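You operate a simulated robot arm through the tools that you are given. There is no shell and no other tool. Be economical: measure what you need, move in short steps, check, and stop when the job is done.

You are at the controls of a simulated two-armed robot. One attempt, no reset.

Task
Weave two rows on the blue loom in the colours on its card.
Fine: throw the lever over for each row and beat it in; shuttles out, beater back, leave the knob.
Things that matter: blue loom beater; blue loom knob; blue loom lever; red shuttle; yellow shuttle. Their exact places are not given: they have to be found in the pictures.

Only the result counts: the job must be done as asked and must still hold three seconds after the hand-in. Knocking over, shifting, dropping, spilling or breaking anything else fails it.

Robot
Two 7-joint arms with two-finger grippers on one trunk, on a base that drives. Base frame: it is fixed to the floor where the robot stands at the start and does not move with it; the origin is under the middle of the robot, x ahead of it, y to its left, z up; the surface under the hand at the start is at about z = 0.74. Readings come in m, degrees, newtons and seconds.
The left shoulder is at the start at [0.036, 0.163, 1.156], the right one opposite. With the tool pointing down near the work surface each hand reaches from about 0.18 to 0.72 m from the robot's upright axis, wherever it stands, measured 20 degrees to its own side. Places, roughly: blue loom beater [0.4, 0.1, 0.8]; blue loom knob [0.2, -0.1, 0.8]; blue loom lever [0.5, 0.1, 0.9]; red shuttle [0.3, -0.1, 0.8]; yellow shuttle [0.3, 0.3, 0.8]. Payload 2.45 kg a hand.
Tool frame (each hand has its own): the origin (TCP) lies between the finger pads and is the grasp point; the fingertips stand 0.026 m ahead of it; z points along the fingers, y is the line along which they close. Largest opening 0.096 m; the body of the gripper starts 0.069 m behind the TCP.
Orientation is told as [roll, pitch, yaw] about the base's x, y, z axes, in that order, counted from this pose: with the fingers straight down and closing along the base's y, the tool's x points along the base's -x, its y along +y and its z along -z.

Tools
- The arms move only by the tool send_rows. It takes "left_targets", "right_targets" or both (then of equal length, played together; a hand with none holds still); each is a list of rows, each a list of 7 numbers: the shift along the base's x, y, z in m, then the turn, a rotation vector about the base's x, y, z in degrees, then the closure in counts, from 0 (fully open) to 255 (shut). In form: [[x, y, z, ax, ay, az, gripper], ...]. A call has 1 to 10 rows; each row shifts and turns the commanded pose from where the row before left it. Each row takes 0.2 s and may step no farther than 0.05 m and 8.6 degrees from the row before; otherwise, or with a gripper value out of range, the whole call is refused. Where a pose cannot be reached the arm comes as near as it can. A force on the tool above 90 N (or 10 N above the force at the start of the call, whichever is more), or a blocked arm, ends the call early, and 0.2 s more pass. The fingers move at their own pace and stop on an object; they squeeze with about 25 N. The grip force told is the motor's: it shows also when the fingers shut on nothing. Time passes only in rows, and 0.2 s behind the last, so rows that do not move let the fingers close. It gives the time, the measured TCP pose, the force on the tool (base axes), the opening and the grip force at its end, in the units of the frame above (readings bear some noise), with the torque about the TCP (base axes, N m) and any sound that the robot's microphone picked up.
- Cameras (640 x 400 px; columns grow to the right, rows downward): "scene" is now at [0.0669, 0.026, 1.6298]; the picture's right is [0.38, -0.92, -0.00], its down [-0.84, -0.35, -0.41] and it looks along [0.38, 0.16, -0.91] (base axes); focal length 261 px, centre (320, 200). "left" rides on the left gripper at [0.082, -0.003, -0.098] in its tool frame; the picture's right is [0.04, 1.00, 0.00], its down [-0.73, 0.03, -0.68] and it looks along [-0.68, 0.03, 0.73] (tool axes); focal length 256 px, centre (320, 200). "right" rides on the right gripper at [0.082, 0.003, -0.098] in its tool frame; the picture's right is [-0.04, 1.00, 0.00], its down [-0.73, -0.03, -0.68] and it looks along [-0.68, -0.03, 0.73] (tool axes); focal length 256 px, centre (320, 200).
- camera(camera): a new picture of that camera. It takes no simulated time.
- raise_lower(by): slides the trunk up (or, below 0, down) by that many m; the arms and the scene camera ride with it, the base frame stays. It gives what a move gives, with no picture.
- roll_base(legs): drives the robot by 1 to 6 legs, each [ahead, left, turn to the left] in m, m and degrees, along the robot's own axes; the way and the turn of a leg run together, so that a leg with both is an arc; at most 1.5 m and 180 degrees a leg. The arms and the cameras ride along, it lands a little off, and it stops where it bumps. It gives what a move gives.
- pan_tilt(pan, tilt): turns the head with the scene camera to pan (to the left, within 120 degrees either way) and tilt (down, from -29 to 69), counted from straight ahead of the robot. It gives what a move gives.
- point_at(camera, pixels): for up to 12 pixels [column, row] of the newest picture of that camera ("zoom" is the newest enlarged one), the place [x, y, z] in the base frame of the surface seen there, good to about 0.003 m, but the place of the scene camera against the robot may be out by one fixed shift of up to 0.025 m in any direction. It takes no simulated time.
- zoom(camera, box): a new picture of the part [left, top, right, bottom] of that camera's present view, enlarged. It takes no simulated time.
- hand_in(): hands the job in; it is judged then, once.

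Go step by step. Measure first, check grasps and placings, and put right what went wrong. The budget is 80 turns and 62 pictures, counting those below and the enlarged ones. Unless the task says otherwise, let go and move clear before handing in, and close with one line.

The tools are called after "Call:" as a command line: name --argument value ..., lists and objects as JSON in quotes. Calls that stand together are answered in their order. send_rows: Moves the arms, as the interface text tells. Its arguments: {"type":"object","properties":{"left_targets":{"type":"array","items":{"type":"array","items":{"type":"number"}}},"right_targets":{"type":"array","items":{"type":"array","items":{"type":"number"}}}},"required":[]} The other tools are called the same way: raise_lower (by) slides the trunk up or down; roll_base (legs) drives the base; pan_tilt (pan, tilt) turns the head that bears the scene camera; camera (camera) takes a picture; point_at (camera, pixels) gives the place of the surface under pixels of a picture; zoom (camera, box) takes an enlarged picture of a part of a camera's view; hand_in () hands the job in.

At the start:

```text
time: 0.0
left_eef_pos: [0.3408, 0.2985, 1.1438]
left_tcp_rot: [-0.1, 0.0, 0.0]
left_ft_force: [-0.3, 0.6, 1.0]
left_wrist_torque: [0.0, 0.05, -0.01]
left_grip_width: 0.096
left_grip_force: 0.0
right_eef_pos: [0.51, -0.106, 1.1987]
right_tcp_rot: [0.0, 0.1, 0.0]
right_ft_force: [0.1, -0.1, -1.0]
right_wrist_torque: [-0.01, 0.01, 0.01]
right_grip_width: 0.0958
right_grip_force: 0.0
trunk travel left (down, up): [-0.325, 0.242]
robot x, y, heading: [-0.0023, -0.0004, 0.2]
head pan, tilt: [22.5, 65.4]
```

scene: 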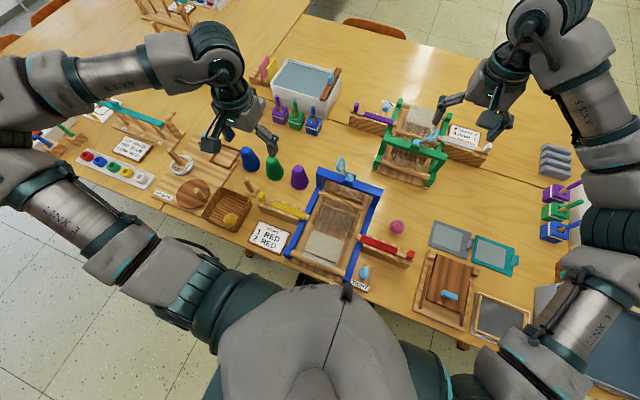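
right: 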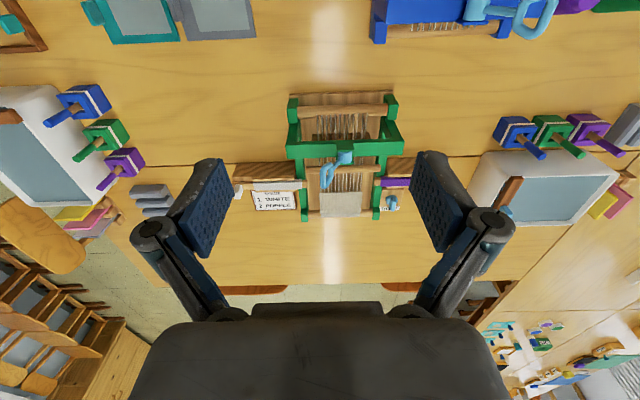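
left: 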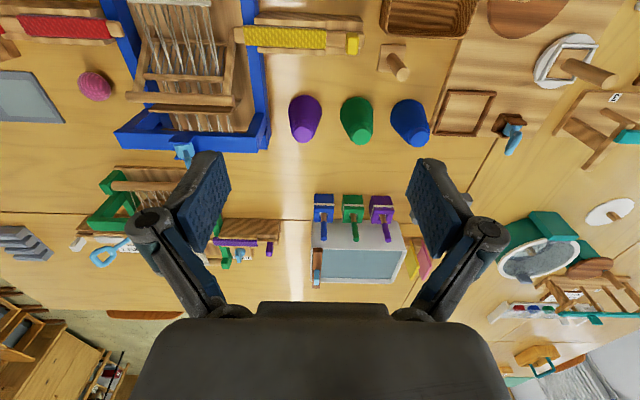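

The blue loom is centred near (335,225), with its card near (268,238) seeming to read "1 RED 2 RED". I'll enlarge the loom.

Call:
zoom --camera "scene" --box '[240, 150, 430, 300]'

Call:
zoom --camera "left" --box '[0, 0, 380, 200]'

```text
2.67 times, centred on (335, 225) of scene
```

zoom: 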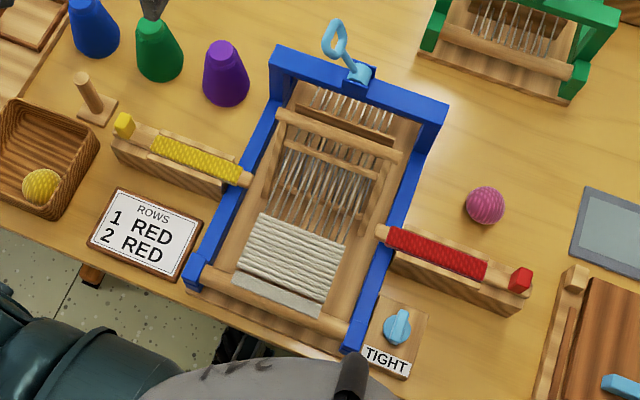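

```text
1.68 times, centred on (190, 100) of left
```

zoom: 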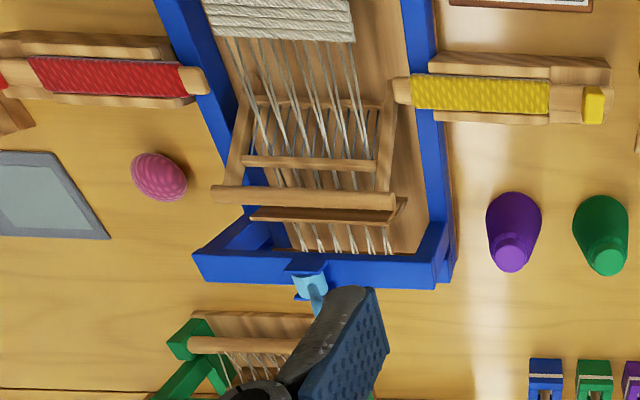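

The card asks for red, red. The shuttles lie in troughs along y and the beater bar is across the loom; I'll measure points from the left hand's enlarged view and then look from closer.

Call:
point_at --camera "zoom" --pixels '[[200, 80], [100, 75], [400, 90], [480, 93], [594, 105], [220, 194], [310, 197], [388, 200], [310, 280], [310, 165], [280, 20], [320, 262]]'

Call:
pan_tilt --pan 0 --tilt 60

Call:
zoom --camera "scene" --box '[200, 150, 440, 300]'

```text
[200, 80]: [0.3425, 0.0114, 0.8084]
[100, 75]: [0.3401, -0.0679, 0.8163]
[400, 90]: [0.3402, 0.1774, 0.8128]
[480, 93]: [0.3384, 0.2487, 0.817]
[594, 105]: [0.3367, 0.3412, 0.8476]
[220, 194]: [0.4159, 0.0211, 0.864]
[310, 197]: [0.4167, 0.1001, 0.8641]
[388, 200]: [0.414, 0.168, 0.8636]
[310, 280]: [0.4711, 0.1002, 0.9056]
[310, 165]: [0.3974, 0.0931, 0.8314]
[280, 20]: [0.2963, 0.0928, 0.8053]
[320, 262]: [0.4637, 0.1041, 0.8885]
```

```text
time: 0.9
left_eef_pos: [0.338, 0.2975, 1.146]
left_tcp_rot: [0.1, -0.1, -0.1]
left_ft_force: [-0.8, 0.1, 0.0]
left_wrist_torque: [0.01, -0.01, 0.02]
left_grip_width: 0.0959
left_grip_force: 0.1
right_eef_pos: [0.5082, -0.1067, 1.1997]
right_tcp_rot: [0.0, -0.1, 0.0]
right_ft_force: [0.5, 0.1, 0.5]
right_wrist_torque: [-0.02, -0.03, 0.01]
right_grip_width: 0.0961
right_grip_force: 0.1
trunk travel left (down, up): [-0.325, 0.242]
robot x, y, heading: [-0.0023, -0.0009, 0.1]
head pan, tilt: [0.0, 60.0]
```

```text
2.67 times, centred on (320, 225) of scene
```

zoom: 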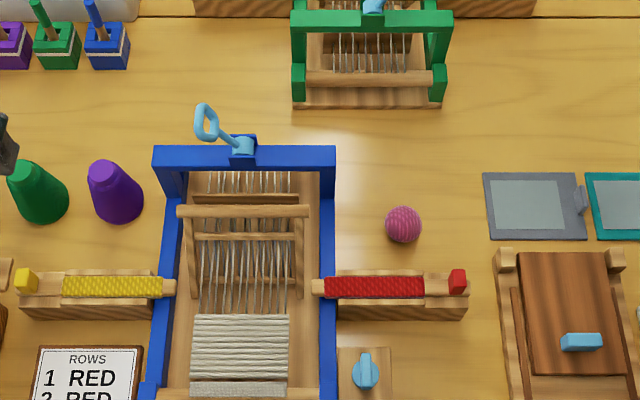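

The loom is squared to the base, with the lever leaning left and the red peg at zoom (458,282). I'll measure these and compare them with the wrist-camera values.

Call:
point_at --camera "zoom" --pixels '[[458, 277], [318, 287], [375, 285], [420, 287], [245, 211], [182, 211], [303, 211], [206, 110], [208, 128], [242, 147], [170, 155], [445, 310]]'

Call:
zoom --camera "right" --box '[340, 0, 640, 100]'

```text
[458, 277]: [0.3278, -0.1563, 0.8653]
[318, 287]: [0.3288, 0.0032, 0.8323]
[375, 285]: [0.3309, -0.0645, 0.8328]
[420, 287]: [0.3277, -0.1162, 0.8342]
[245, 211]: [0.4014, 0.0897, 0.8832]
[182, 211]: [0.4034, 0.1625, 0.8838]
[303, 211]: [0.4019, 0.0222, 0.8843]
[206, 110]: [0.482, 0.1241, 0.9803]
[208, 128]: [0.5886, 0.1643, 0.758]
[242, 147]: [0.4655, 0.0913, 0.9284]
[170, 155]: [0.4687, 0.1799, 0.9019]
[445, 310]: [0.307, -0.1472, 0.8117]
```

```text
2.13 times, centred on (490, 50) of right
```

zoom: 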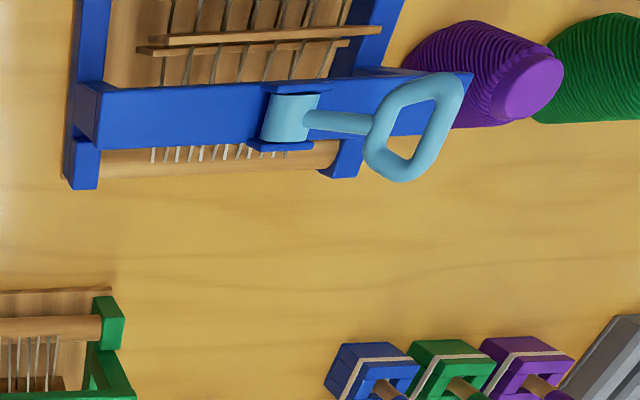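

Scene readings are off by about (+0.011, +0.006, -0.018) from the wrist camera's. The lever ends in a ring in this enlarged right view, at (415,125); I'll measure it.

Call:
point_at --camera "zoom" --pixels '[[290, 115], [340, 121], [380, 150], [435, 84], [440, 130], [400, 170], [400, 100], [200, 110], [250, 100], [200, 53]]'

```text
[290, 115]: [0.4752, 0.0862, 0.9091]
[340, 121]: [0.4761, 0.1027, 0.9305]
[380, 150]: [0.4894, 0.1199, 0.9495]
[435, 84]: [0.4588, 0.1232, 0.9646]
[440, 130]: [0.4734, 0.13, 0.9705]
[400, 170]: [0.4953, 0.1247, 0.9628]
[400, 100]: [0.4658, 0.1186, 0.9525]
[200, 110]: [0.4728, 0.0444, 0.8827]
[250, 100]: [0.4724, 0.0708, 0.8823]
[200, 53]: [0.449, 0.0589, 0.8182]
```

The lever pivots near (0.475, 0.088, 0.905) and leans left, its ring at (0.477, 0.124, 0.962). I'll bring the left hand (fingers shut) to the left of the lever and the right hand to where it can see the red peg.

Call:
send_rows --left_targets '[[0.0199, -0.0189, -0.0137, 0, 0, 0, 255], [0.0199, -0.0189, -0.0137, 0, 0, 0, 255], [0.0199, -0.0189, -0.0137, 0, 0, 0, 255], [0.0199, -0.0189, -0.0137, 0, 0, 0, 255], [0.0199, -0.0189, -0.0137, 0, 0, 0, 255], [0.0199, -0.0189, -0.0137, 0, 0, 0, 255], [0.0199, -0.0189, -0.0137, 0, 0, 0, 255]]' --right_targets '[[-0.035, -0.006, -0.028, 0, 0, 0, 150], [-0.035, -0.006, -0.028, 0, 0, 0, 150], [-0.035, -0.006, -0.028, 0, 0, 0, 150], [-0.035, -0.006, -0.028, 0, 0, 0, 150], [-0.035, -0.006, -0.028, 0, 0, 0, 150], [-0.035, -0.006, -0.028, 0, 0, 0, 150], [-0.035, -0.006, -0.028, 0, 0, 0, 150]]'

Call:
camera --camera "right"

Call:
camera --camera "left"

```text
time: 2.5
left_eef_pos: [0.4784, 0.1619, 1.0474]
left_tcp_rot: [0.1, 0.0, 0.0]
left_ft_force: [0.2, 0.3, -0.4]
left_wrist_torque: [0.0, 0.02, 0.0]
left_grip_width: 0.0
left_grip_force: 24.8
right_eef_pos: [0.2777, -0.1481, 1.0056]
right_tcp_rot: [0.1, 0.2, 0.0]
right_ft_force: [-1.2, -0.2, -1.3]
right_wrist_torque: [-0.05, 0.01, 0.0]
right_grip_width: 0.0397
right_grip_force: 0.1
right hand out of reach, approached as far as the arm can: row 7
trunk travel left (down, up): [-0.325, 0.242]
robot x, y, heading: [-0.0011, 0.0004, 0.1]
head pan, tilt: [0.0, 60.0]
```

```text
54 pictures are left
```

right: 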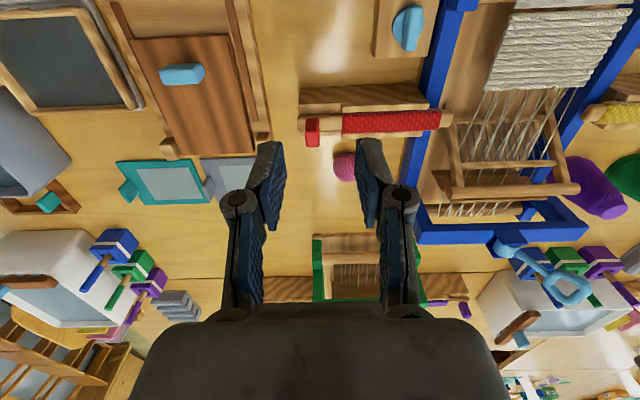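

```text
53 pictures are left
```

left: 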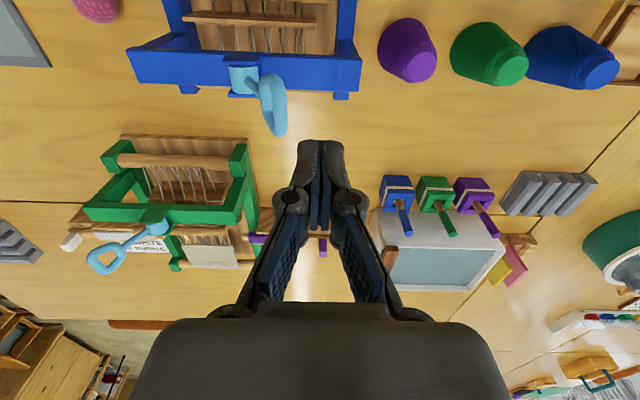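

The red peg shows at right (313,132). I'll measure it and the lever ring in the left view at (270,102).

Call:
zoom --camera "right" --box '[280, 60, 480, 185]'

Call:
point_at --camera "right" --pixels '[[308, 127], [318, 127], [313, 121], [313, 142], [350, 125], [430, 122], [445, 119], [380, 93], [415, 208], [508, 188]]'

Call:
point_at --camera "left" --pixels '[[262, 90], [277, 128], [280, 90], [240, 80], [412, 65]]'

```text
3.20 times, centred on (380, 122) of right
```

zoom: 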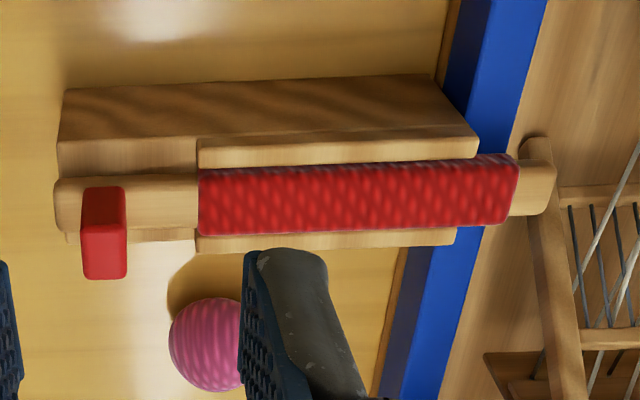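

```text
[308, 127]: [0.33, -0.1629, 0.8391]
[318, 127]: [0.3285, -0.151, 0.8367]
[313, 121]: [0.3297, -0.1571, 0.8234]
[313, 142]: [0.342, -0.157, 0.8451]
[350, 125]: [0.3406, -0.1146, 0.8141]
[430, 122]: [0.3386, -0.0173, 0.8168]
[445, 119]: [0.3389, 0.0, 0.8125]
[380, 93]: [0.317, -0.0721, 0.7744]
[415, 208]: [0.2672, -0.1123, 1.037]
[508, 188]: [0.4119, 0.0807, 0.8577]
```

```text
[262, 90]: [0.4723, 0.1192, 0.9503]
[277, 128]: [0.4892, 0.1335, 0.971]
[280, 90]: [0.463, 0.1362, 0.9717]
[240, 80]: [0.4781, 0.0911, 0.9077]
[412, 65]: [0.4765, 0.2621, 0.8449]
```

Peg centre is about (0.339, -0.157, 0.835). Now lower the left fingers beside the lever and push it to the right, while the right hand comes over the peg.

Call:
send_rows --left_targets '[[0, 0, -0.04, 0, 0, 0, 255], [0, 0, -0.037, 0, 0, 0, 255], [0, -0.02, 0, 0, 0, 0, 255], [0, -0.02, 0, 0, 0, 0, 255], [0, -0.02, 0, 0, 0, 0, 255], [0, -0.02, 0, 0, 0, 0, 255], [0, -0.01, 0, 0, 0, 0, 255]]' --right_targets '[[0.02, -0.003, -0.015, 0, 0, 0, 150], [0.02, -0.003, -0.015, 0, 0, 0, 150], [0.02, -0.003, -0.015, 0, 0, 0, 150], [0, 0, -0.01, 0, 0, 0, 150], [0, 0, 0, 0, 0, 0, 150], [0, 0, 0, 0, 0, 0, 150], [0, 0, 0, 0, 0, 0, 150]]'

Call:
camera --camera "left"

```text
time: 4.1
left_eef_pos: [0.4562, 0.114, 0.9819]
left_tcp_rot: [-0.1, -0.1, -0.1]
left_ft_force: [0.2, 0.2, 0.6]
left_wrist_torque: [-0.03, 0.03, -0.02]
left_grip_width: 0.0
left_grip_force: 25.5
left hand out of reach, approached as far as the arm can: row 4, 5, 6, 7
right_eef_pos: [0.3359, -0.1553, 0.9502]
right_tcp_rot: [0.1, -0.1, 0.0]
right_ft_force: [-0.1, 0.4, 0.5]
right_wrist_torque: [0.02, 0.0, 0.0]
right_grip_width: 0.0394
right_grip_force: 0.1
trunk travel left (down, up): [-0.325, 0.242]
robot x, y, heading: [-0.0002, 0.0003, -0.1]
head pan, tilt: [0.0, 60.0]
```

```text
51 pictures are left
```

left: 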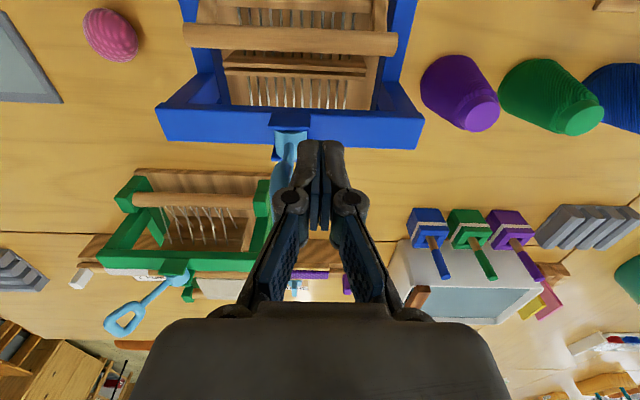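

The left hand ran out of reach at (0.456, 0.114, 0.982), with the lever moved partly. I'll tilt the fingers inward (tips toward -y) to ease the wrist and push on.

Call:
send_rows --left_targets '[[0, 0, 0, -8, 0, 0, 255], [0, 0, 0, -8, 0, 0, 255], [0, 0, 0, -8, 0, 0, 255], [0.01, 0, 0, -4, 0, 0, 255], [0.01, -0.015, 0, 0, 0, 0, 255], [0, -0.015, 0, 0, 0, 0, 255]]'

Call:
camera --camera "left"

```text
time: 5.5
left_eef_pos: [0.4633, 0.0881, 0.9784]
left_tcp_rot: [-27.4, 0.8, -0.6]
left_ft_force: [-53.5, 5.4, -22.7]
left_wrist_torque: [0.52, 1.14, -0.96]
left_grip_width: 0.0003
left_grip_force: 25.3
right_eef_pos: [0.3315, -0.1534, 0.9532]
right_tcp_rot: [-0.2, -0.3, 0.0]
right_ft_force: [-0.2, 1.2, -0.7]
right_wrist_torque: [0.01, 0.02, 0.04]
right_grip_width: 0.0394
right_grip_force: 0.0
trunk travel left (down, up): [-0.325, 0.242]
robot x, y, heading: [-0.0005, 0.0011, 0.0]
head pan, tilt: [0.0, 60.0]
```

```text
50 pictures are left
```

left: 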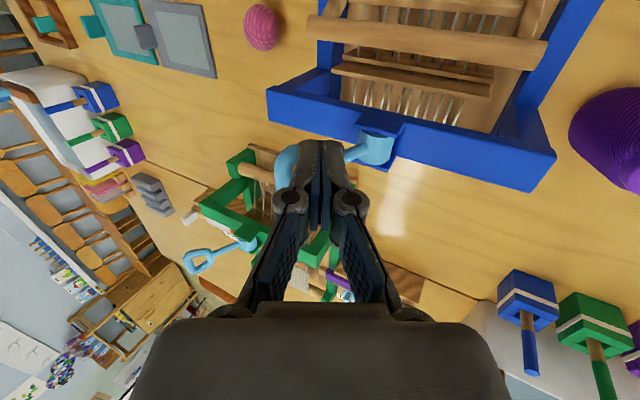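

The lever now lies over to the right (ring near left (285,165)) but there are 53 N along -x; I back off 1.5 cm in x, then up, and look.

Call:
send_rows --left_targets '[[-0.015, 0, 0, 0, 0, 0, 255], [0, 0.01, 0.03, 0, 0, 0, 255], [0, 0.03, 0.03, 0, 0, 0, 255]]'

Call:
camera --camera "left"

Call:
zoom --camera "scene" --box '[200, 150, 440, 300]'

```text
time: 6.3
left_eef_pos: [0.4626, 0.1257, 1.0438]
left_tcp_rot: [-28.0, -0.4, 0.1]
left_ft_force: [-0.2, -0.3, 0.2]
left_wrist_torque: [0.01, 0.02, 0.01]
left_grip_width: 0.0001
left_grip_force: 25.1
right_eef_pos: [0.3339, -0.156, 0.9525]
right_tcp_rot: [0.1, -0.1, 0.0]
right_ft_force: [0.6, -0.1, 0.5]
right_wrist_torque: [-0.02, 0.0, 0.0]
right_grip_width: 0.0396
right_grip_force: 0.0
trunk travel left (down, up): [-0.325, 0.242]
robot x, y, heading: [-0.0006, -0.0026, 0.1]
head pan, tilt: [0.0, 60.0]
```

```text
49 pictures are left
```

left: 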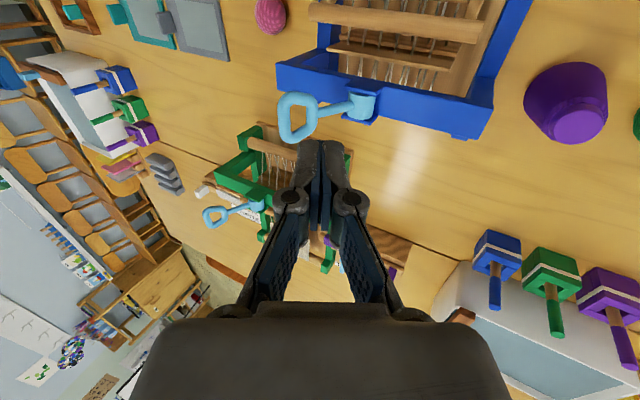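

```text
2.67 times, centred on (320, 225) of scene
```

zoom: 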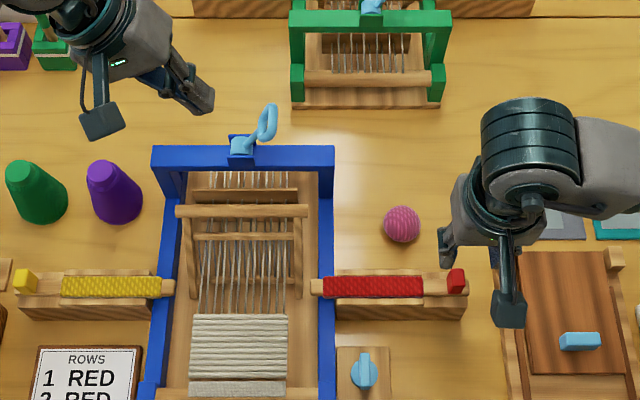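

The lever now leans right. I'll measure its ring to confirm it's fully over.

Call:
point_at --camera "left" --pixels '[[360, 105], [335, 110], [310, 115], [288, 102], [298, 137], [282, 120]]'

Call:
send_rows --right_targets '[[0.004, -0.001, -0.03, 0, 0, 0, 150], [0, 0, -0.03, 0, 0, 0, 150], [0, 0, -0.03, 0, 0, 0, 150], [0, 0, -0.018, 0, 0, 0, 150]]'

Call:
camera --camera "right"

```text
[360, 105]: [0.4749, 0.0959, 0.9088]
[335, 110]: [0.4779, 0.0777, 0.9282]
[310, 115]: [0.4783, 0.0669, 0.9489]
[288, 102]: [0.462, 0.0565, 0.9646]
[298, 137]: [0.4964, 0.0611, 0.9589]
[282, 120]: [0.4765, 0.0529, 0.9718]
```

```text
time: 7.3
left_eef_pos: [0.4617, 0.1259, 1.0419]
left_tcp_rot: [-28.0, -0.1, 0.0]
left_ft_force: [0.3, -0.1, 0.1]
left_wrist_torque: [0.01, 0.01, 0.0]
left_grip_width: 0.0001
left_grip_force: 25.3
right_eef_pos: [0.3381, -0.1566, 0.8436]
right_tcp_rot: [0.1, 0.0, -0.1]
right_ft_force: [-1.1, 0.1, 0.2]
right_wrist_torque: [0.01, 0.01, -0.02]
right_grip_width: 0.0396
right_grip_force: 0.1
trunk travel left (down, up): [-0.325, 0.242]
robot x, y, heading: [-0.0009, 0.0035, 0.3]
head pan, tilt: [0.0, 60.0]
```

```text
47 pictures are left
```

right: 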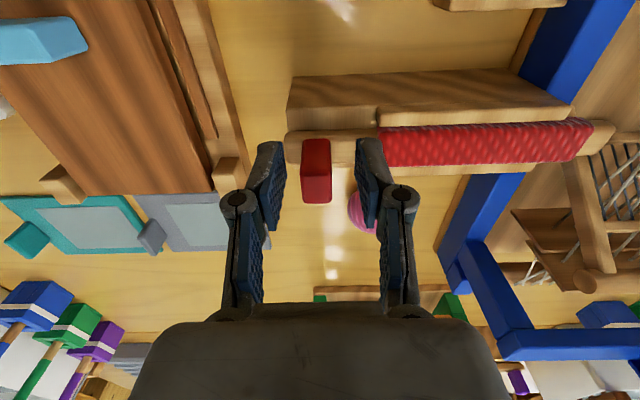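

The peg stands between the right fingers. Close on it.

Call:
send_rows --right_targets '[[0, 0, 0, 0, 0, 0, 255], [0, 0, 0, 0, 0, 0, 255], [0, 0.01, 0, 0, 0, 0, 255]]'

Call:
camera --camera "right"

```text
time: 8.1
left_eef_pos: [0.4627, 0.1261, 1.0428]
left_tcp_rot: [-28.1, -0.1, 0.1]
left_ft_force: [0.2, 0.4, 0.2]
left_wrist_torque: [0.0, -0.02, 0.0]
left_grip_width: 0.0001
left_grip_force: 24.9
right_eef_pos: [0.3395, -0.1455, 0.8445]
right_tcp_rot: [0.0, -0.1, 0.0]
right_ft_force: [0.9, 0.2, 5.0]
right_wrist_torque: [0.13, 0.1, -0.04]
right_grip_width: 0.0158
right_grip_force: 42.0
trunk travel left (down, up): [-0.325, 0.242]
robot x, y, heading: [-0.0008, -0.0008, -0.1]
head pan, tilt: [0.0, 60.0]
```

```text
46 pictures are left
```

right: 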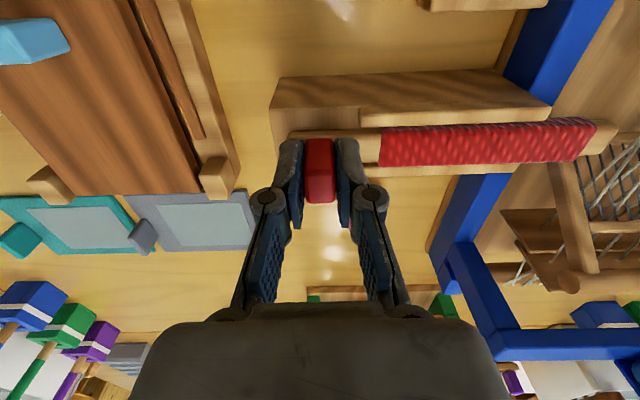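

The grip holds (opening 0.0158) and the shuttle moved 1 cm. Push it in by 11 cm.

Call:
send_rows --right_targets '[[0, 0.022, 0, 0, 0, 0, 255], [0, 0.022, 0, 0, 0, 0, 255], [0, 0.022, 0, 0, 0, 0, 255], [0, 0.022, 0, 0, 0, 0, 255], [0, 0.022, 0, 0, 0, 0, 255]]'

Call:
camera --camera "right"

Call:
zoom --camera "scene" --box '[200, 150, 440, 300]'

```text
time: 9.3
left_eef_pos: [0.4626, 0.1272, 1.0438]
left_tcp_rot: [-28.0, -0.1, 0.0]
left_ft_force: [-1.4, 0.1, 0.1]
left_wrist_torque: [-0.01, 0.0, 0.03]
left_grip_width: 0.0
left_grip_force: 24.9
right_eef_pos: [0.3394, -0.0318, 0.8444]
right_tcp_rot: [0.0, -0.2, 0.0]
right_ft_force: [6.5, 0.2, 27.4]
right_wrist_torque: [-0.03, 0.74, 0.1]
right_grip_width: 0.0156
right_grip_force: 41.8
trunk travel left (down, up): [-0.325, 0.242]
robot x, y, heading: [0.002, -0.0015, -0.2]
head pan, tilt: [0.0, 60.0]
```

```text
45 pictures are left
```

right: 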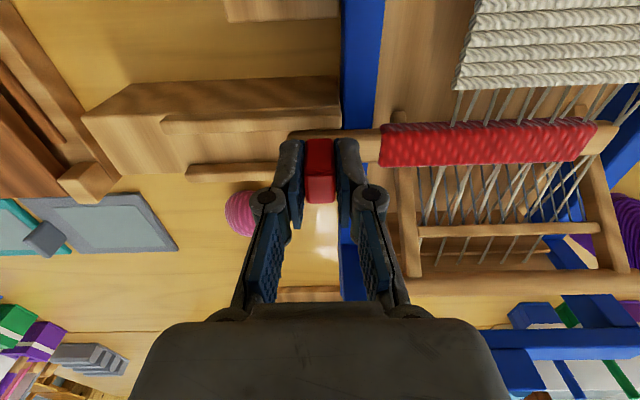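

```text
2.67 times, centred on (320, 225) of scene
```

zoom: 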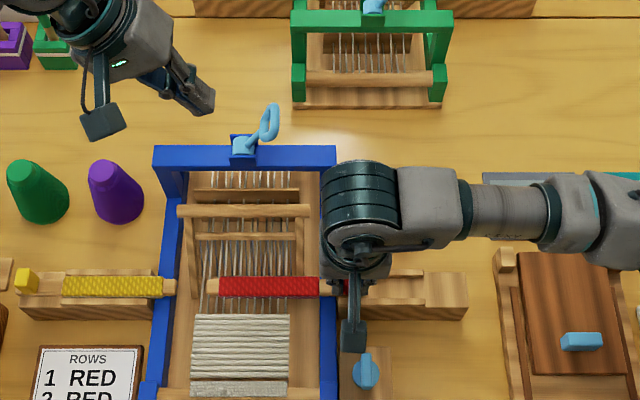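

The shuttle's tip is near y≈0.13, still short of the left warp edge, with 27 N upward. I'll ease up 2 mm and go further until it's through.

Call:
send_rows --right_targets '[[0, 0.01, 0.002, 0, 0, 0, 255], [0, 0.012, 0, 0, 0, 0, 255], [0, 0.01, 0, 0, 0, 0, 255], [0, 0, 0, 0, 0, 0, 255]]'

Call:
zoom --camera "scene" --box '[230, 200, 350, 275]'

```text
time: 10.3
left_eef_pos: [0.4624, 0.1183, 1.0437]
left_tcp_rot: [-27.5, -0.1, 0.0]
left_ft_force: [-0.3, 0.6, -1.0]
left_wrist_torque: [-0.04, 0.0, 0.01]
left_grip_width: 0.0
left_grip_force: 25.4
right_eef_pos: [0.3395, -0.0198, 0.8443]
right_tcp_rot: [-1.2, -0.1, -0.5]
right_ft_force: [7.3, -77.8, 24.4]
right_wrist_torque: [-2.07, 0.39, 0.59]
right_grip_width: 0.0158
right_grip_force: 41.8
trunk travel left (down, up): [-0.325, 0.242]
robot x, y, heading: [-0.0022, -0.0009, -0.0]
head pan, tilt: [0.0, 60.0]
```

```text
5.33 times, centred on (290, 238) of scene
```

zoom: 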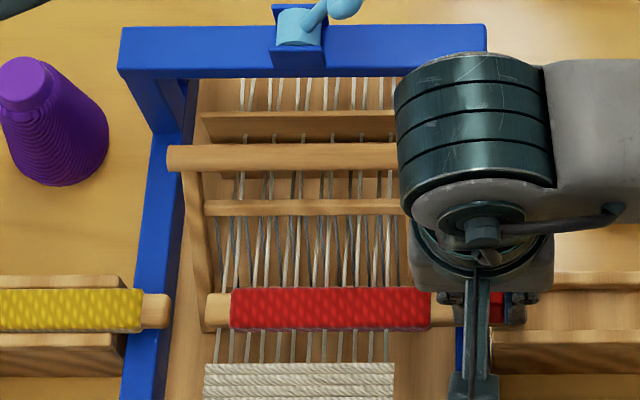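

It hit its stop (-78 N) with the tip past the left-most warp. Withdraw fully now.

Call:
send_rows --right_targets '[[0, -0.017, 0, 0, 0, 0, 255], [0, -0.02, 0, 0, 0, 0, 255], [0, -0.025, 0, 0, 0, 0, 255], [0, -0.025, 0, 0, 0, 0, 255], [0, -0.025, 0, 0, 0, 0, 255], [0, -0.025, 0, 0, 0, 0, 255], [0, -0.01, 0, 0, 0, 0, 255]]'

Call:
zoom --camera "scene" --box '[200, 150, 440, 300]'

```text
time: 11.9
left_eef_pos: [0.4648, 0.1274, 1.042]
left_tcp_rot: [-28.1, 0.0, 0.1]
left_ft_force: [0.4, -1.4, -0.4]
left_wrist_torque: [0.04, -0.03, -0.05]
left_grip_width: 0.0001
left_grip_force: 25.4
right_eef_pos: [0.3387, -0.1481, 0.8454]
right_tcp_rot: [-0.2, 0.3, 0.0]
right_ft_force: [9.1, -0.4, -20.3]
right_wrist_torque: [-0.13, 0.57, 0.12]
right_grip_width: 0.0157
right_grip_force: 41.1
trunk travel left (down, up): [-0.325, 0.242]
robot x, y, heading: [-0.0028, -0.0037, 0.1]
head pan, tilt: [0.0, 60.0]
```

```text
2.67 times, centred on (320, 225) of scene
```

zoom: 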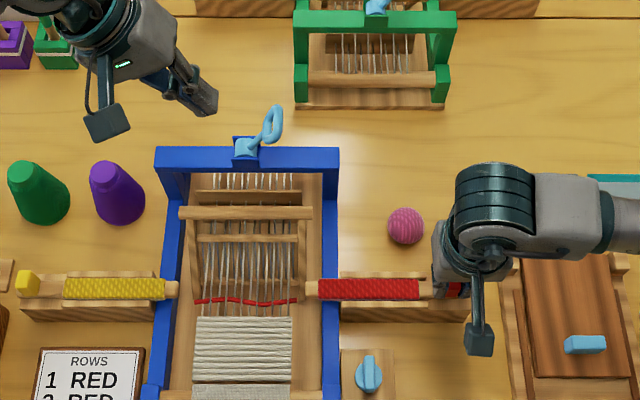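

A red weft now lies across the warp. I'll free the right fingers (leaving them around the peg) after pulling the last 8 mm, and straighten and yaw the left hand so that its fingers can straddle the beater bar.

Call:
send_rows --left_targets '[[-0.02, 0.005, 0, 7, 0, 0, 255], [-0.02, 0.005, 0, 7, 0, 0, 200], [-0.02, 0.005, 0, 7, 0, 0, 160], [0, 0, 0, 7, 0, 0, 150], [0, 0, 0, 0, 0, -8, 150], [0, 0, 0, 0, 0, -8, 150], [0, 0, 0, 0, 0, -8, 150], [0, 0, 0, 0, 0, -8, 150], [0, 0, 0, 0, 0, -8, 150]]' --right_targets '[[0, -0.008, 0, 0, 0, 0, 255], [0, 0, 0, 0, 0, 0, 255], [0, 0, 0, 0, 0, 0, 150], [0, 0, 0, 0, 0, 0, 150], [0, 0, 0, 0, 0, 0, 150], [0, 0, 0, 0, 0, 0, 150], [0, 0, 0, 0, 0, 0, 150], [0, 0, 0, 0, 0, 0, 150], [0, 0, 0, 0, 0, 0, 150]]'

```text
time: 13.9
left_eef_pos: [0.4015, 0.1355, 1.0442]
left_tcp_rot: [0.2, 0.0, -40.2]
left_ft_force: [0.8, 0.1, -0.2]
left_wrist_torque: [0.01, -0.01, -0.02]
left_grip_width: 0.0394
left_grip_force: 0.0
right_eef_pos: [0.3385, -0.1614, 0.8453]
right_tcp_rot: [0.2, 0.0, 0.0]
right_ft_force: [0.1, 0.7, 0.3]
right_wrist_torque: [-0.02, -0.03, 0.04]
right_grip_width: 0.0397
right_grip_force: 0.1
trunk travel left (down, up): [-0.325, 0.242]
robot x, y, heading: [0.0007, -0.003, 0.2]
head pan, tilt: [0.0, 60.0]
```

No reach trouble so far; continue the yaw to -90 and centre over the bar at (0.416, 0.135).

Call:
send_rows --left_targets '[[0.007, 0, 0, 0, 0, -8.3, 150], [0.007, 0, 0, 0, 0, -8.3, 150], [0, 0, -0.01, 0, 0, -8.3, 150], [0, 0, -0.02, 0, 0, -8.3, 150], [0, 0, -0.02, 0, 0, -8.3, 150], [0, 0, -0.02, 0, 0, -8.3, 150], [0, 0, -0.02, 0, 0, 0, 150]]'

Call:
camera --camera "left"

```text
time: 15.5
left_eef_pos: [0.3136, 0.0942, 0.9397]
left_tcp_rot: [0.2, -0.1, -89.7]
left_ft_force: [0.5, 0.9, -0.3]
left_wrist_torque: [0.0, -0.02, 0.02]
left_grip_width: 0.0397
left_grip_force: 0.1
left hand out of reach, approached as far as the arm can: row 4, 5, 6, 7
right_eef_pos: [0.3363, -0.158, 0.8465]
right_tcp_rot: [0.1, -0.1, 0.0]
right_ft_force: [-0.5, 0.1, 0.2]
right_wrist_torque: [-0.02, 0.01, 0.0]
right_grip_width: 0.0395
right_grip_force: 0.0
trunk travel left (down, up): [-0.325, 0.242]
robot x, y, heading: [-0.0012, 0.0005, 0.1]
head pan, tilt: [0.0, 60.0]
```

```text
41 pictures are left
```

left: 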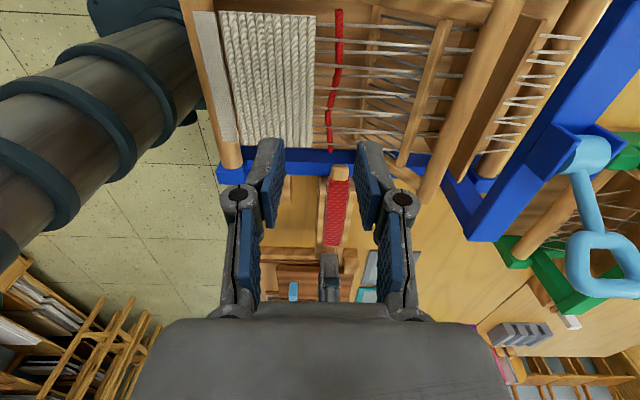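

Yaw -90 drew the hand back to (0.314, 0.094), out of reach at this trunk height. Raising the trunk gives the arms their table-level reach; both hands are free to go straight up.

Call:
raise_lower --by 0.15

Call:
send_rows --left_targets '[[0.03, 0.01, -0.01, 0, 0, 0, 150], [0.03, 0.01, -0.01, 0, 0, 0, 150], [0.03, 0.01, -0.01, 0, 0, 0, 150], [0.01, 0.01, -0.03, 0, 0, 0, 150], [0, 0, -0.04, 0, 0, 0, 150], [0, 0, -0.04, 0, 0, 0, 150]]'

Call:
camera --camera "left"

```text
time: 17.2
left_eef_pos: [0.3141, 0.0951, 1.1052]
left_tcp_rot: [3.1, -0.3, -89.6]
left_ft_force: [0.3, 0.1, -0.3]
left_wrist_torque: [-0.01, 0.0, -0.03]
left_grip_width: 0.0393
left_grip_force: 0.1
right_eef_pos: [0.3391, -0.1592, 0.9961]
right_tcp_rot: [0.0, -0.2, -0.1]
right_ft_force: [-0.5, -0.6, -1.1]
right_wrist_torque: [-0.03, -0.02, 0.0]
right_grip_width: 0.0396
right_grip_force: 0.1
trunk travel left (down, up): [-0.475, 0.092]
robot x, y, heading: [0.0002, 0.0045, 0.2]
head pan, tilt: [0.0, 60.0]
```

```text
time: 18.6
left_eef_pos: [0.3221, 0.1536, 0.9986]
left_tcp_rot: [3.2, -0.2, -89.7]
left_ft_force: [-0.5, 0.0, -0.5]
left_wrist_torque: [0.02, -0.02, 0.01]
left_grip_width: 0.0393
left_grip_force: 0.1
left hand out of reach, approached as far as the arm can: row 1, 2, 3, 4, 5, 6
right_eef_pos: [0.3378, -0.1587, 0.9968]
right_tcp_rot: [0.0, -0.1, -0.1]
right_ft_force: [0.2, 0.9, -0.2]
right_wrist_torque: [0.01, 0.0, 0.02]
right_grip_width: 0.0398
right_grip_force: 0.0
trunk travel left (down, up): [-0.475, 0.092]
robot x, y, heading: [-0.0003, 0.0004, -0.0]
head pan, tilt: [0.0, 60.0]
```

```text
40 pictures are left
```

left: 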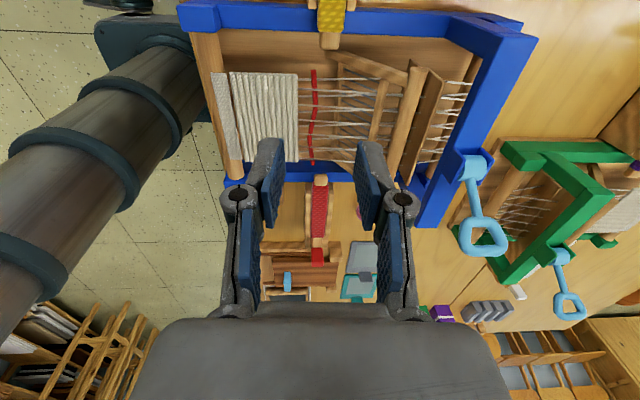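

Even so, x stays stuck at 0.32 with this yaw, so I'll turn back to yaw 0 and hook the bar with shut fingers instead.

Call:
send_rows --left_targets '[[0, 0, 0.005, 0, 0, 8.6, 255], [0, 0, 0.005, 0, 0, 8.6, 255], [0, 0, 0.005, 0, 0, 8.6, 255], [0, 0, 0.005, 0, 0, 8.6, 255], [0, 0, 0, 0, 0, 8.6, 255], [0.02, 0, 0, 0, 0, 8.6, 255], [0.02, 0, 0, 0, 0, 8.6, 255], [0.02, 0, 0, 0, 0, 8.6, 255], [0.02, 0, 0, 0, 0, 8.6, 255], [0.02, 0, 0, 0, 0, 8.6, 255]]'

Call:
send_rows --left_targets '[[0.01, 0, 0, -3, 0, 4, 255], [0.01, -0.005, -0.01, 0, 0, 0, 255]]'

Call:
camera --camera "left"

```text
time: 20.8
left_eef_pos: [0.416, 0.1677, 1.0286]
left_tcp_rot: [3.2, -0.2, -3.4]
left_ft_force: [0.2, 0.5, 0.9]
left_wrist_torque: [-0.02, 0.0, 0.01]
left_grip_width: 0.0
left_grip_force: 24.6
left hand out of reach, approached as far as the arm can: row 8, 9, 10
right_eef_pos: [0.3389, -0.1588, 0.9959]
right_tcp_rot: [0.0, -0.1, 0.0]
right_ft_force: [0.2, -0.2, 0.4]
right_wrist_torque: [-0.02, 0.01, -0.02]
right_grip_width: 0.0398
right_grip_force: 0.0
trunk travel left (down, up): [-0.475, 0.092]
robot x, y, heading: [-0.0013, 0.0017, -0.2]
head pan, tilt: [0.0, 60.0]
```

```text
time: 21.4
left_eef_pos: [0.4327, 0.1686, 1.024]
left_tcp_rot: [0.2, -0.1, 0.4]
left_ft_force: [0.6, 0.0, -1.1]
left_wrist_torque: [0.05, 0.02, -0.02]
left_grip_width: 0.0003
left_grip_force: 24.7
left hand out of reach, approached as far as the arm can: row 2
right_eef_pos: [0.3376, -0.1592, 0.9947]
right_tcp_rot: [0.1, -0.1, 0.0]
right_ft_force: [0.7, 0.1, 0.5]
right_wrist_torque: [0.04, 0.0, 0.0]
right_grip_width: 0.0396
right_grip_force: 0.0
trunk travel left (down, up): [-0.475, 0.092]
robot x, y, heading: [0.0018, -0.0019, -0.0]
head pan, tilt: [0.0, 60.0]
```

```text
39 pictures are left
```

left: 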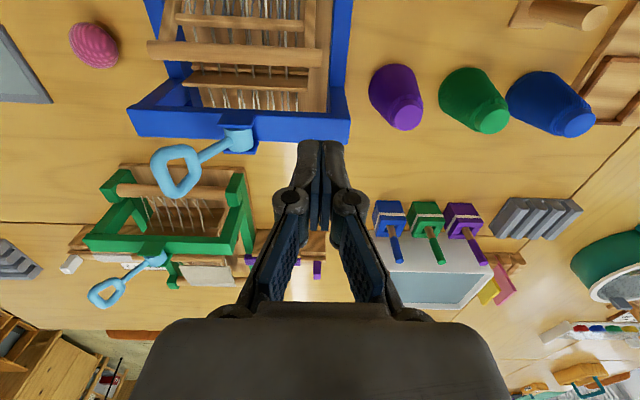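

Still limited in x at this wrist setting. I'll test whether turning the yaw the other way (+24) frees the reach.

Call:
send_rows --left_targets '[[0, 0, 0, 0, 0, 8, 255], [0, 0, 0, 0, 0, 8, 255], [0, 0, 0, 0, 0, 8, 255], [0.02, 0, 0, 0, 0, 0, 255], [0.02, 0, 0, 0, 0, 0, 255], [0, -0.02, 0, 0, 0, 0, 255], [0, -0.02, 0, 0, 0, 0, 255]]'

```text
time: 23.0
left_eef_pos: [0.4499, 0.1635, 1.0474]
left_tcp_rot: [0.2, -0.3, 24.4]
left_ft_force: [-0.5, 0.3, 0.3]
left_wrist_torque: [0.02, -0.02, 0.0]
left_grip_width: 0.0
left_grip_force: 24.8
left hand out of reach, approached as far as the arm can: row 4, 5, 6, 7
right_eef_pos: [0.3384, -0.1594, 0.9955]
right_tcp_rot: [0.1, -0.1, 0.1]
right_ft_force: [0.2, 0.0, 0.3]
right_wrist_torque: [-0.03, -0.03, -0.02]
right_grip_width: 0.0394
right_grip_force: 0.1
trunk travel left (down, up): [-0.475, 0.092]
robot x, y, heading: [-0.0045, -0.0018, 0.0]
head pan, tilt: [0.0, 60.0]
```

The reach in front of the left shoulder is poor; the arms are said to reach best 20° to their own side. I'll clear both hands, then shift the robot 10 cm to the right so the loom lies more to the left hand's side.

Call:
send_rows --left_targets '[[-0.03, 0.03, 0.01, 0, 0, -8, 255], [-0.02, 0.03, 0.01, 0, 0, -8, 255], [0, 0.02, 0, 0, 0, -8, 255]]' --right_targets '[[0, 0, 0.04, 0, 0, 0, 150], [0, 0, 0.04, 0, 0, 0, 150], [0, 0, 0.02, 0, 0, 0, 150]]'

Call:
roll_base --legs '[[0, -0.1, 0]]'

Call:
raise_lower --by -0.1

```text
time: 23.8
left_eef_pos: [0.4002, 0.2483, 1.0685]
left_tcp_rot: [0.1, -0.2, 0.2]
left_ft_force: [0.1, 0.1, -1.2]
left_wrist_torque: [-0.01, 0.01, -0.04]
left_grip_width: 0.0
left_grip_force: 24.8
right_eef_pos: [0.3394, -0.1559, 1.0961]
right_tcp_rot: [-0.1, 0.1, 0.0]
right_ft_force: [0.7, 1.1, 0.3]
right_wrist_torque: [0.0, 0.01, 0.0]
right_grip_width: 0.0395
right_grip_force: 0.0
trunk travel left (down, up): [-0.475, 0.092]
robot x, y, heading: [0.0008, -0.0011, 0.0]
head pan, tilt: [0.0, 60.0]
```

```text
time: 24.9
left_eef_pos: [0.3975, 0.1861, 1.0619]
left_tcp_rot: [-1.7, -0.2, 0.6]
left_ft_force: [0.6, 1.0, -0.7]
left_wrist_torque: [-0.08, 0.02, 0.04]
left_grip_width: 0.0
left_grip_force: 25.6
right_eef_pos: [0.3375, -0.2131, 1.1012]
right_tcp_rot: [-1.6, -0.2, 0.2]
right_ft_force: [-0.3, 1.6, 0.0]
right_wrist_torque: [-0.12, 0.0, 0.0]
right_grip_width: 0.0396
right_grip_force: 0.1
trunk travel left (down, up): [-0.475, 0.092]
robot x, y, heading: [-0.0008, -0.0906, 0.1]
head pan, tilt: [0.0, 60.0]
```

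```text
time: 26.3
left_eef_pos: [0.3956, 0.1518, 0.9708]
left_tcp_rot: [0.1, -0.5, 0.5]
left_ft_force: [0.7, -0.9, 0.3]
left_wrist_torque: [0.06, 0.03, 0.0]
left_grip_width: 0.0003
left_grip_force: 25.7
right_eef_pos: [0.336, -0.2493, 0.9987]
right_tcp_rot: [0.0, -0.4, 0.2]
right_ft_force: [-1.2, -0.6, 0.5]
right_wrist_torque: [0.07, 0.0, 0.03]
right_grip_width: 0.0396
right_grip_force: 0.1
trunk travel left (down, up): [-0.375, 0.192]
robot x, y, heading: [0.001, -0.0933, -0.2]
head pan, tilt: [0.0, 60.0]
```

The base moved 9.4 cm. Now try the left hand to (0.443, 0.145, 0.95), behind the bar.

Call:
send_rows --left_targets '[[0.024, 0, 0, 0, 0, 0, 255], [0.023, -0.006, 0, 0, 0, 0, 255], [0, 0, -0.02, 0, 0, 0, 255]]'

Call:
camera --camera "left"

```text
time: 27.1
left_eef_pos: [0.4412, 0.1739, 0.9449]
left_tcp_rot: [-1.1, -0.3, 0.7]
left_ft_force: [1.2, 0.2, 0.4]
left_wrist_torque: [-0.1, 0.03, -0.01]
left_grip_width: 0.0
left_grip_force: 24.9
right_eef_pos: [0.3359, -0.2222, 1.0021]
right_tcp_rot: [-1.2, -0.4, 0.4]
right_ft_force: [-0.3, 0.8, 0.6]
right_wrist_torque: [-0.04, 0.01, -0.02]
right_grip_width: 0.0397
right_grip_force: 0.0
trunk travel left (down, up): [-0.375, 0.192]
robot x, y, heading: [0.004, -0.0895, 0.1]
head pan, tilt: [0.0, 60.0]
```

```text
38 pictures are left
```

left: 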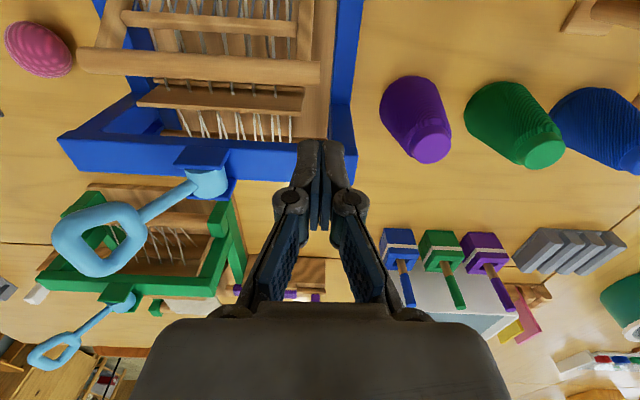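

Reach is fine now, but both hands swayed in y by ~2.5 cm (roll of -1.1°) after the drive. I wait for it to settle.

Call:
send_rows --left_targets '[[0, 0, 0, 0, 0, 0, 255], [0, 0, 0, 0, 0, 0, 255], [0, 0, 0, 0, 0, 0, 255], [0, 0, 0, 0, 0, 0, 255], [0, 0, 0, 0, 0, 0, 255], [0, 0, 0, 0, 0, 0, 255]]'

Call:
send_rows --left_targets '[[0, 0, 0, 0, 0, 0, 255]]'

Call:
camera --camera "left"

```text
time: 28.5
left_eef_pos: [0.4426, 0.1699, 0.945]
left_tcp_rot: [-0.9, -0.2, 0.7]
left_ft_force: [0.2, -0.2, -0.7]
left_wrist_torque: [-0.01, 0.02, 0.05]
left_grip_width: 0.0002
left_grip_force: 25.4
right_eef_pos: [0.337, -0.2272, 1.0005]
right_tcp_rot: [-0.9, -0.4, 0.3]
right_ft_force: [1.2, -0.6, 0.0]
right_wrist_torque: [0.0, 0.0, -0.04]
right_grip_width: 0.0397
right_grip_force: 0.0
trunk travel left (down, up): [-0.375, 0.192]
robot x, y, heading: [0.001, -0.0884, 0.1]
head pan, tilt: [0.0, 60.0]
```

```text
time: 28.9
left_eef_pos: [0.4419, 0.1732, 0.9439]
left_tcp_rot: [-1.0, -0.3, 0.7]
left_ft_force: [-0.4, 0.2, -0.2]
left_wrist_torque: [-0.05, -0.01, 0.0]
left_grip_width: 0.0
left_grip_force: 24.7
right_eef_pos: [0.3365, -0.2222, 1.001]
right_tcp_rot: [-1.0, -0.3, 0.5]
right_ft_force: [-1.1, 0.5, 1.2]
right_wrist_torque: [-0.04, -0.02, 0.0]
right_grip_width: 0.0396
right_grip_force: 0.1
trunk travel left (down, up): [-0.375, 0.192]
robot x, y, heading: [0.0021, -0.0912, -0.1]
head pan, tilt: [0.0, 60.0]
```

```text
37 pictures are left
```

left: 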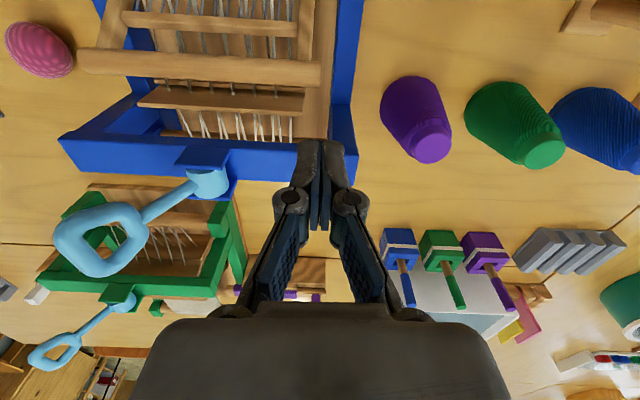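

It's steady now at (0.442, 0.172, 0.944). I'll measure the bar, the slat behind it and the beam edge for clearance.

Call:
point_at --camera "left" --pixels '[[300, 72], [250, 70], [100, 60], [300, 85], [290, 100], [260, 152], [260, 170], [335, 175], [318, 70], [330, 100], [345, 95], [318, 152]]'

```text
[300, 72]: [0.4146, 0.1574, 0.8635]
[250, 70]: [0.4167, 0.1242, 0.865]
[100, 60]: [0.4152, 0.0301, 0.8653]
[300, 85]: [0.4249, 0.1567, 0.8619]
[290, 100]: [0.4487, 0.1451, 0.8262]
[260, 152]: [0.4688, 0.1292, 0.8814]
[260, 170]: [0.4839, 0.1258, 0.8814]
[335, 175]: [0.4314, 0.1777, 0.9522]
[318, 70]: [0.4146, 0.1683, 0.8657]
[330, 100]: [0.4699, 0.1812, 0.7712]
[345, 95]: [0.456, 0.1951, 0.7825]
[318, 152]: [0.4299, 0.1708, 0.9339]
```

The gap behind the bar runs from x 0.427 to 0.463, so fingers at x 0.445 fit. Move to y 0.13, descend to z 0.867, then pull 3 cm.

Call:
send_rows --left_targets '[[0.003, -0.021, 0, 0, 0, 0, 255], [0, -0.021, 0, 0, 0, 0, 255], [0, 0, -0.03, 0, 0, 0, 255], [0, 0, -0.03, 0, 0, 0, 255], [0, 0, -0.017, 0, 0, 0, 255], [-0.015, 0, 0, 0, 0, 0, 255], [-0.015, 0, 0, 0, 0, 0, 255]]'

Call:
camera --camera "left"

```text
time: 30.7
left_eef_pos: [0.4149, 0.1292, 0.8714]
left_tcp_rot: [-0.7, -0.4, 0.8]
left_ft_force: [1.2, -0.5, -0.6]
left_wrist_torque: [0.07, 0.01, -0.04]
left_grip_width: 0.0002
left_grip_force: 28.6
right_eef_pos: [0.3349, -0.2236, 1.0008]
right_tcp_rot: [-0.7, -0.5, 0.4]
right_ft_force: [-0.1, -0.8, -0.6]
right_wrist_torque: [0.04, 0.03, 0.01]
right_grip_width: 0.0395
right_grip_force: 0.1
trunk travel left (down, up): [-0.375, 0.192]
robot x, y, heading: [-0.0019, -0.0853, -0.0]
head pan, tilt: [0.0, 60.0]
stopped in row 7 (left hand): the arm was blocked; the commanded pose is now the measured one
```

```text
36 pictures are left
```

left: 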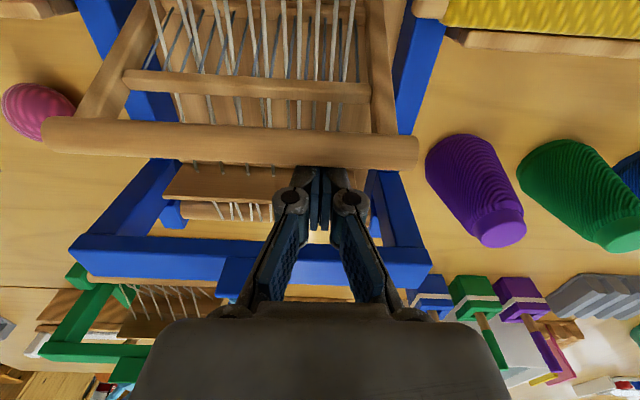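

The bar moved some before the arm reported blocked, with no standing force. Check the bar's position and pull on in smaller steps.

Call:
point_at --camera "left" --pixels '[[230, 140], [380, 145], [250, 85], [230, 155]]'

Call:
send_rows --left_targets '[[-0.008, 0, 0, 0, 0, 0, 255], [-0.008, 0, 0, 0, 0, 0, 255], [-0.008, 0, 0, 0, 0, 0, 255], [-0.008, 0, 0, 0, 0, 0, 255]]'

Call:
camera --camera "left"

```text
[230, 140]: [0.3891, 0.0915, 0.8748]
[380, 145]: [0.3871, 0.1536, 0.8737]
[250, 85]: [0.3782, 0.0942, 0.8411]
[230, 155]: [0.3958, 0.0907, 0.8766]
```

```text
time: 31.7
left_eef_pos: [0.38, 0.1161, 0.8743]
left_tcp_rot: [0.0, -0.5, 0.7]
left_ft_force: [0.2, -0.9, -0.5]
left_wrist_torque: [0.06, 0.02, -0.01]
left_grip_width: 0.0001
left_grip_force: 28.0
right_eef_pos: [0.3332, -0.2391, 1.0]
right_tcp_rot: [-0.1, -0.5, 0.2]
right_ft_force: [-0.6, -1.1, 0.1]
right_wrist_torque: [0.07, -0.02, -0.02]
right_grip_width: 0.0397
right_grip_force: 0.1
trunk travel left (down, up): [-0.375, 0.192]
robot x, y, heading: [0.0035, -0.09, -0.3]
head pan, tilt: [0.0, 60.0]
```

```text
35 pictures are left
```

left: 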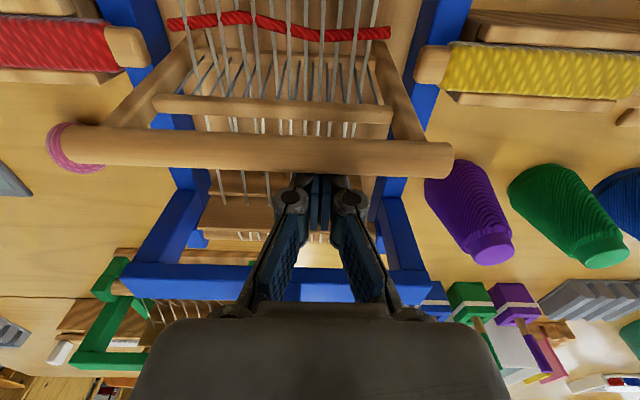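

It swings freely, now bar near x 0.355. Keep pulling towards the cloth.

Call:
send_rows --left_targets '[[-0.01, 0, 0, 0, 0, 0, 255], [-0.01, 0, 0, 0, 0, 0, 255], [-0.01, 0, 0, 0, 0, 0, 255], [-0.01, 0, 0, 0, 0, 0, 255]]'

Call:
camera --camera "left"

```text
time: 32.7
left_eef_pos: [0.3408, 0.1131, 0.8752]
left_tcp_rot: [0.2, -0.5, 0.7]
left_ft_force: [-0.1, 0.0, -0.3]
left_wrist_torque: [0.0, 0.02, -0.04]
left_grip_width: 0.0003
left_grip_force: 28.8
right_eef_pos: [0.3341, -0.2421, 0.9986]
right_tcp_rot: [0.2, -0.4, 0.2]
right_ft_force: [0.5, -0.6, 0.0]
right_wrist_torque: [0.01, 0.03, -0.02]
right_grip_width: 0.0395
right_grip_force: 0.0
trunk travel left (down, up): [-0.375, 0.192]
robot x, y, heading: [0.002, -0.0845, -0.1]
head pan, tilt: [0.0, 60.0]
```

```text
34 pictures are left
```

left: 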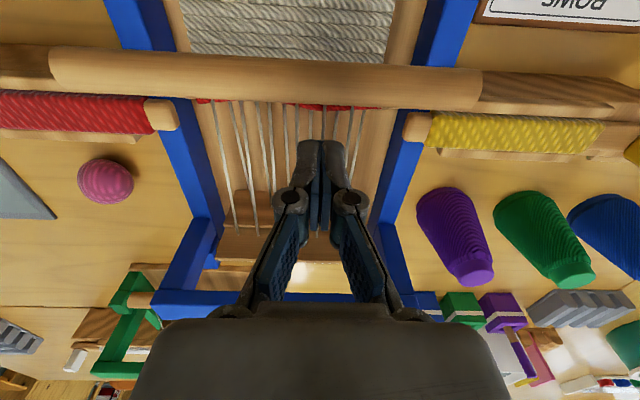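

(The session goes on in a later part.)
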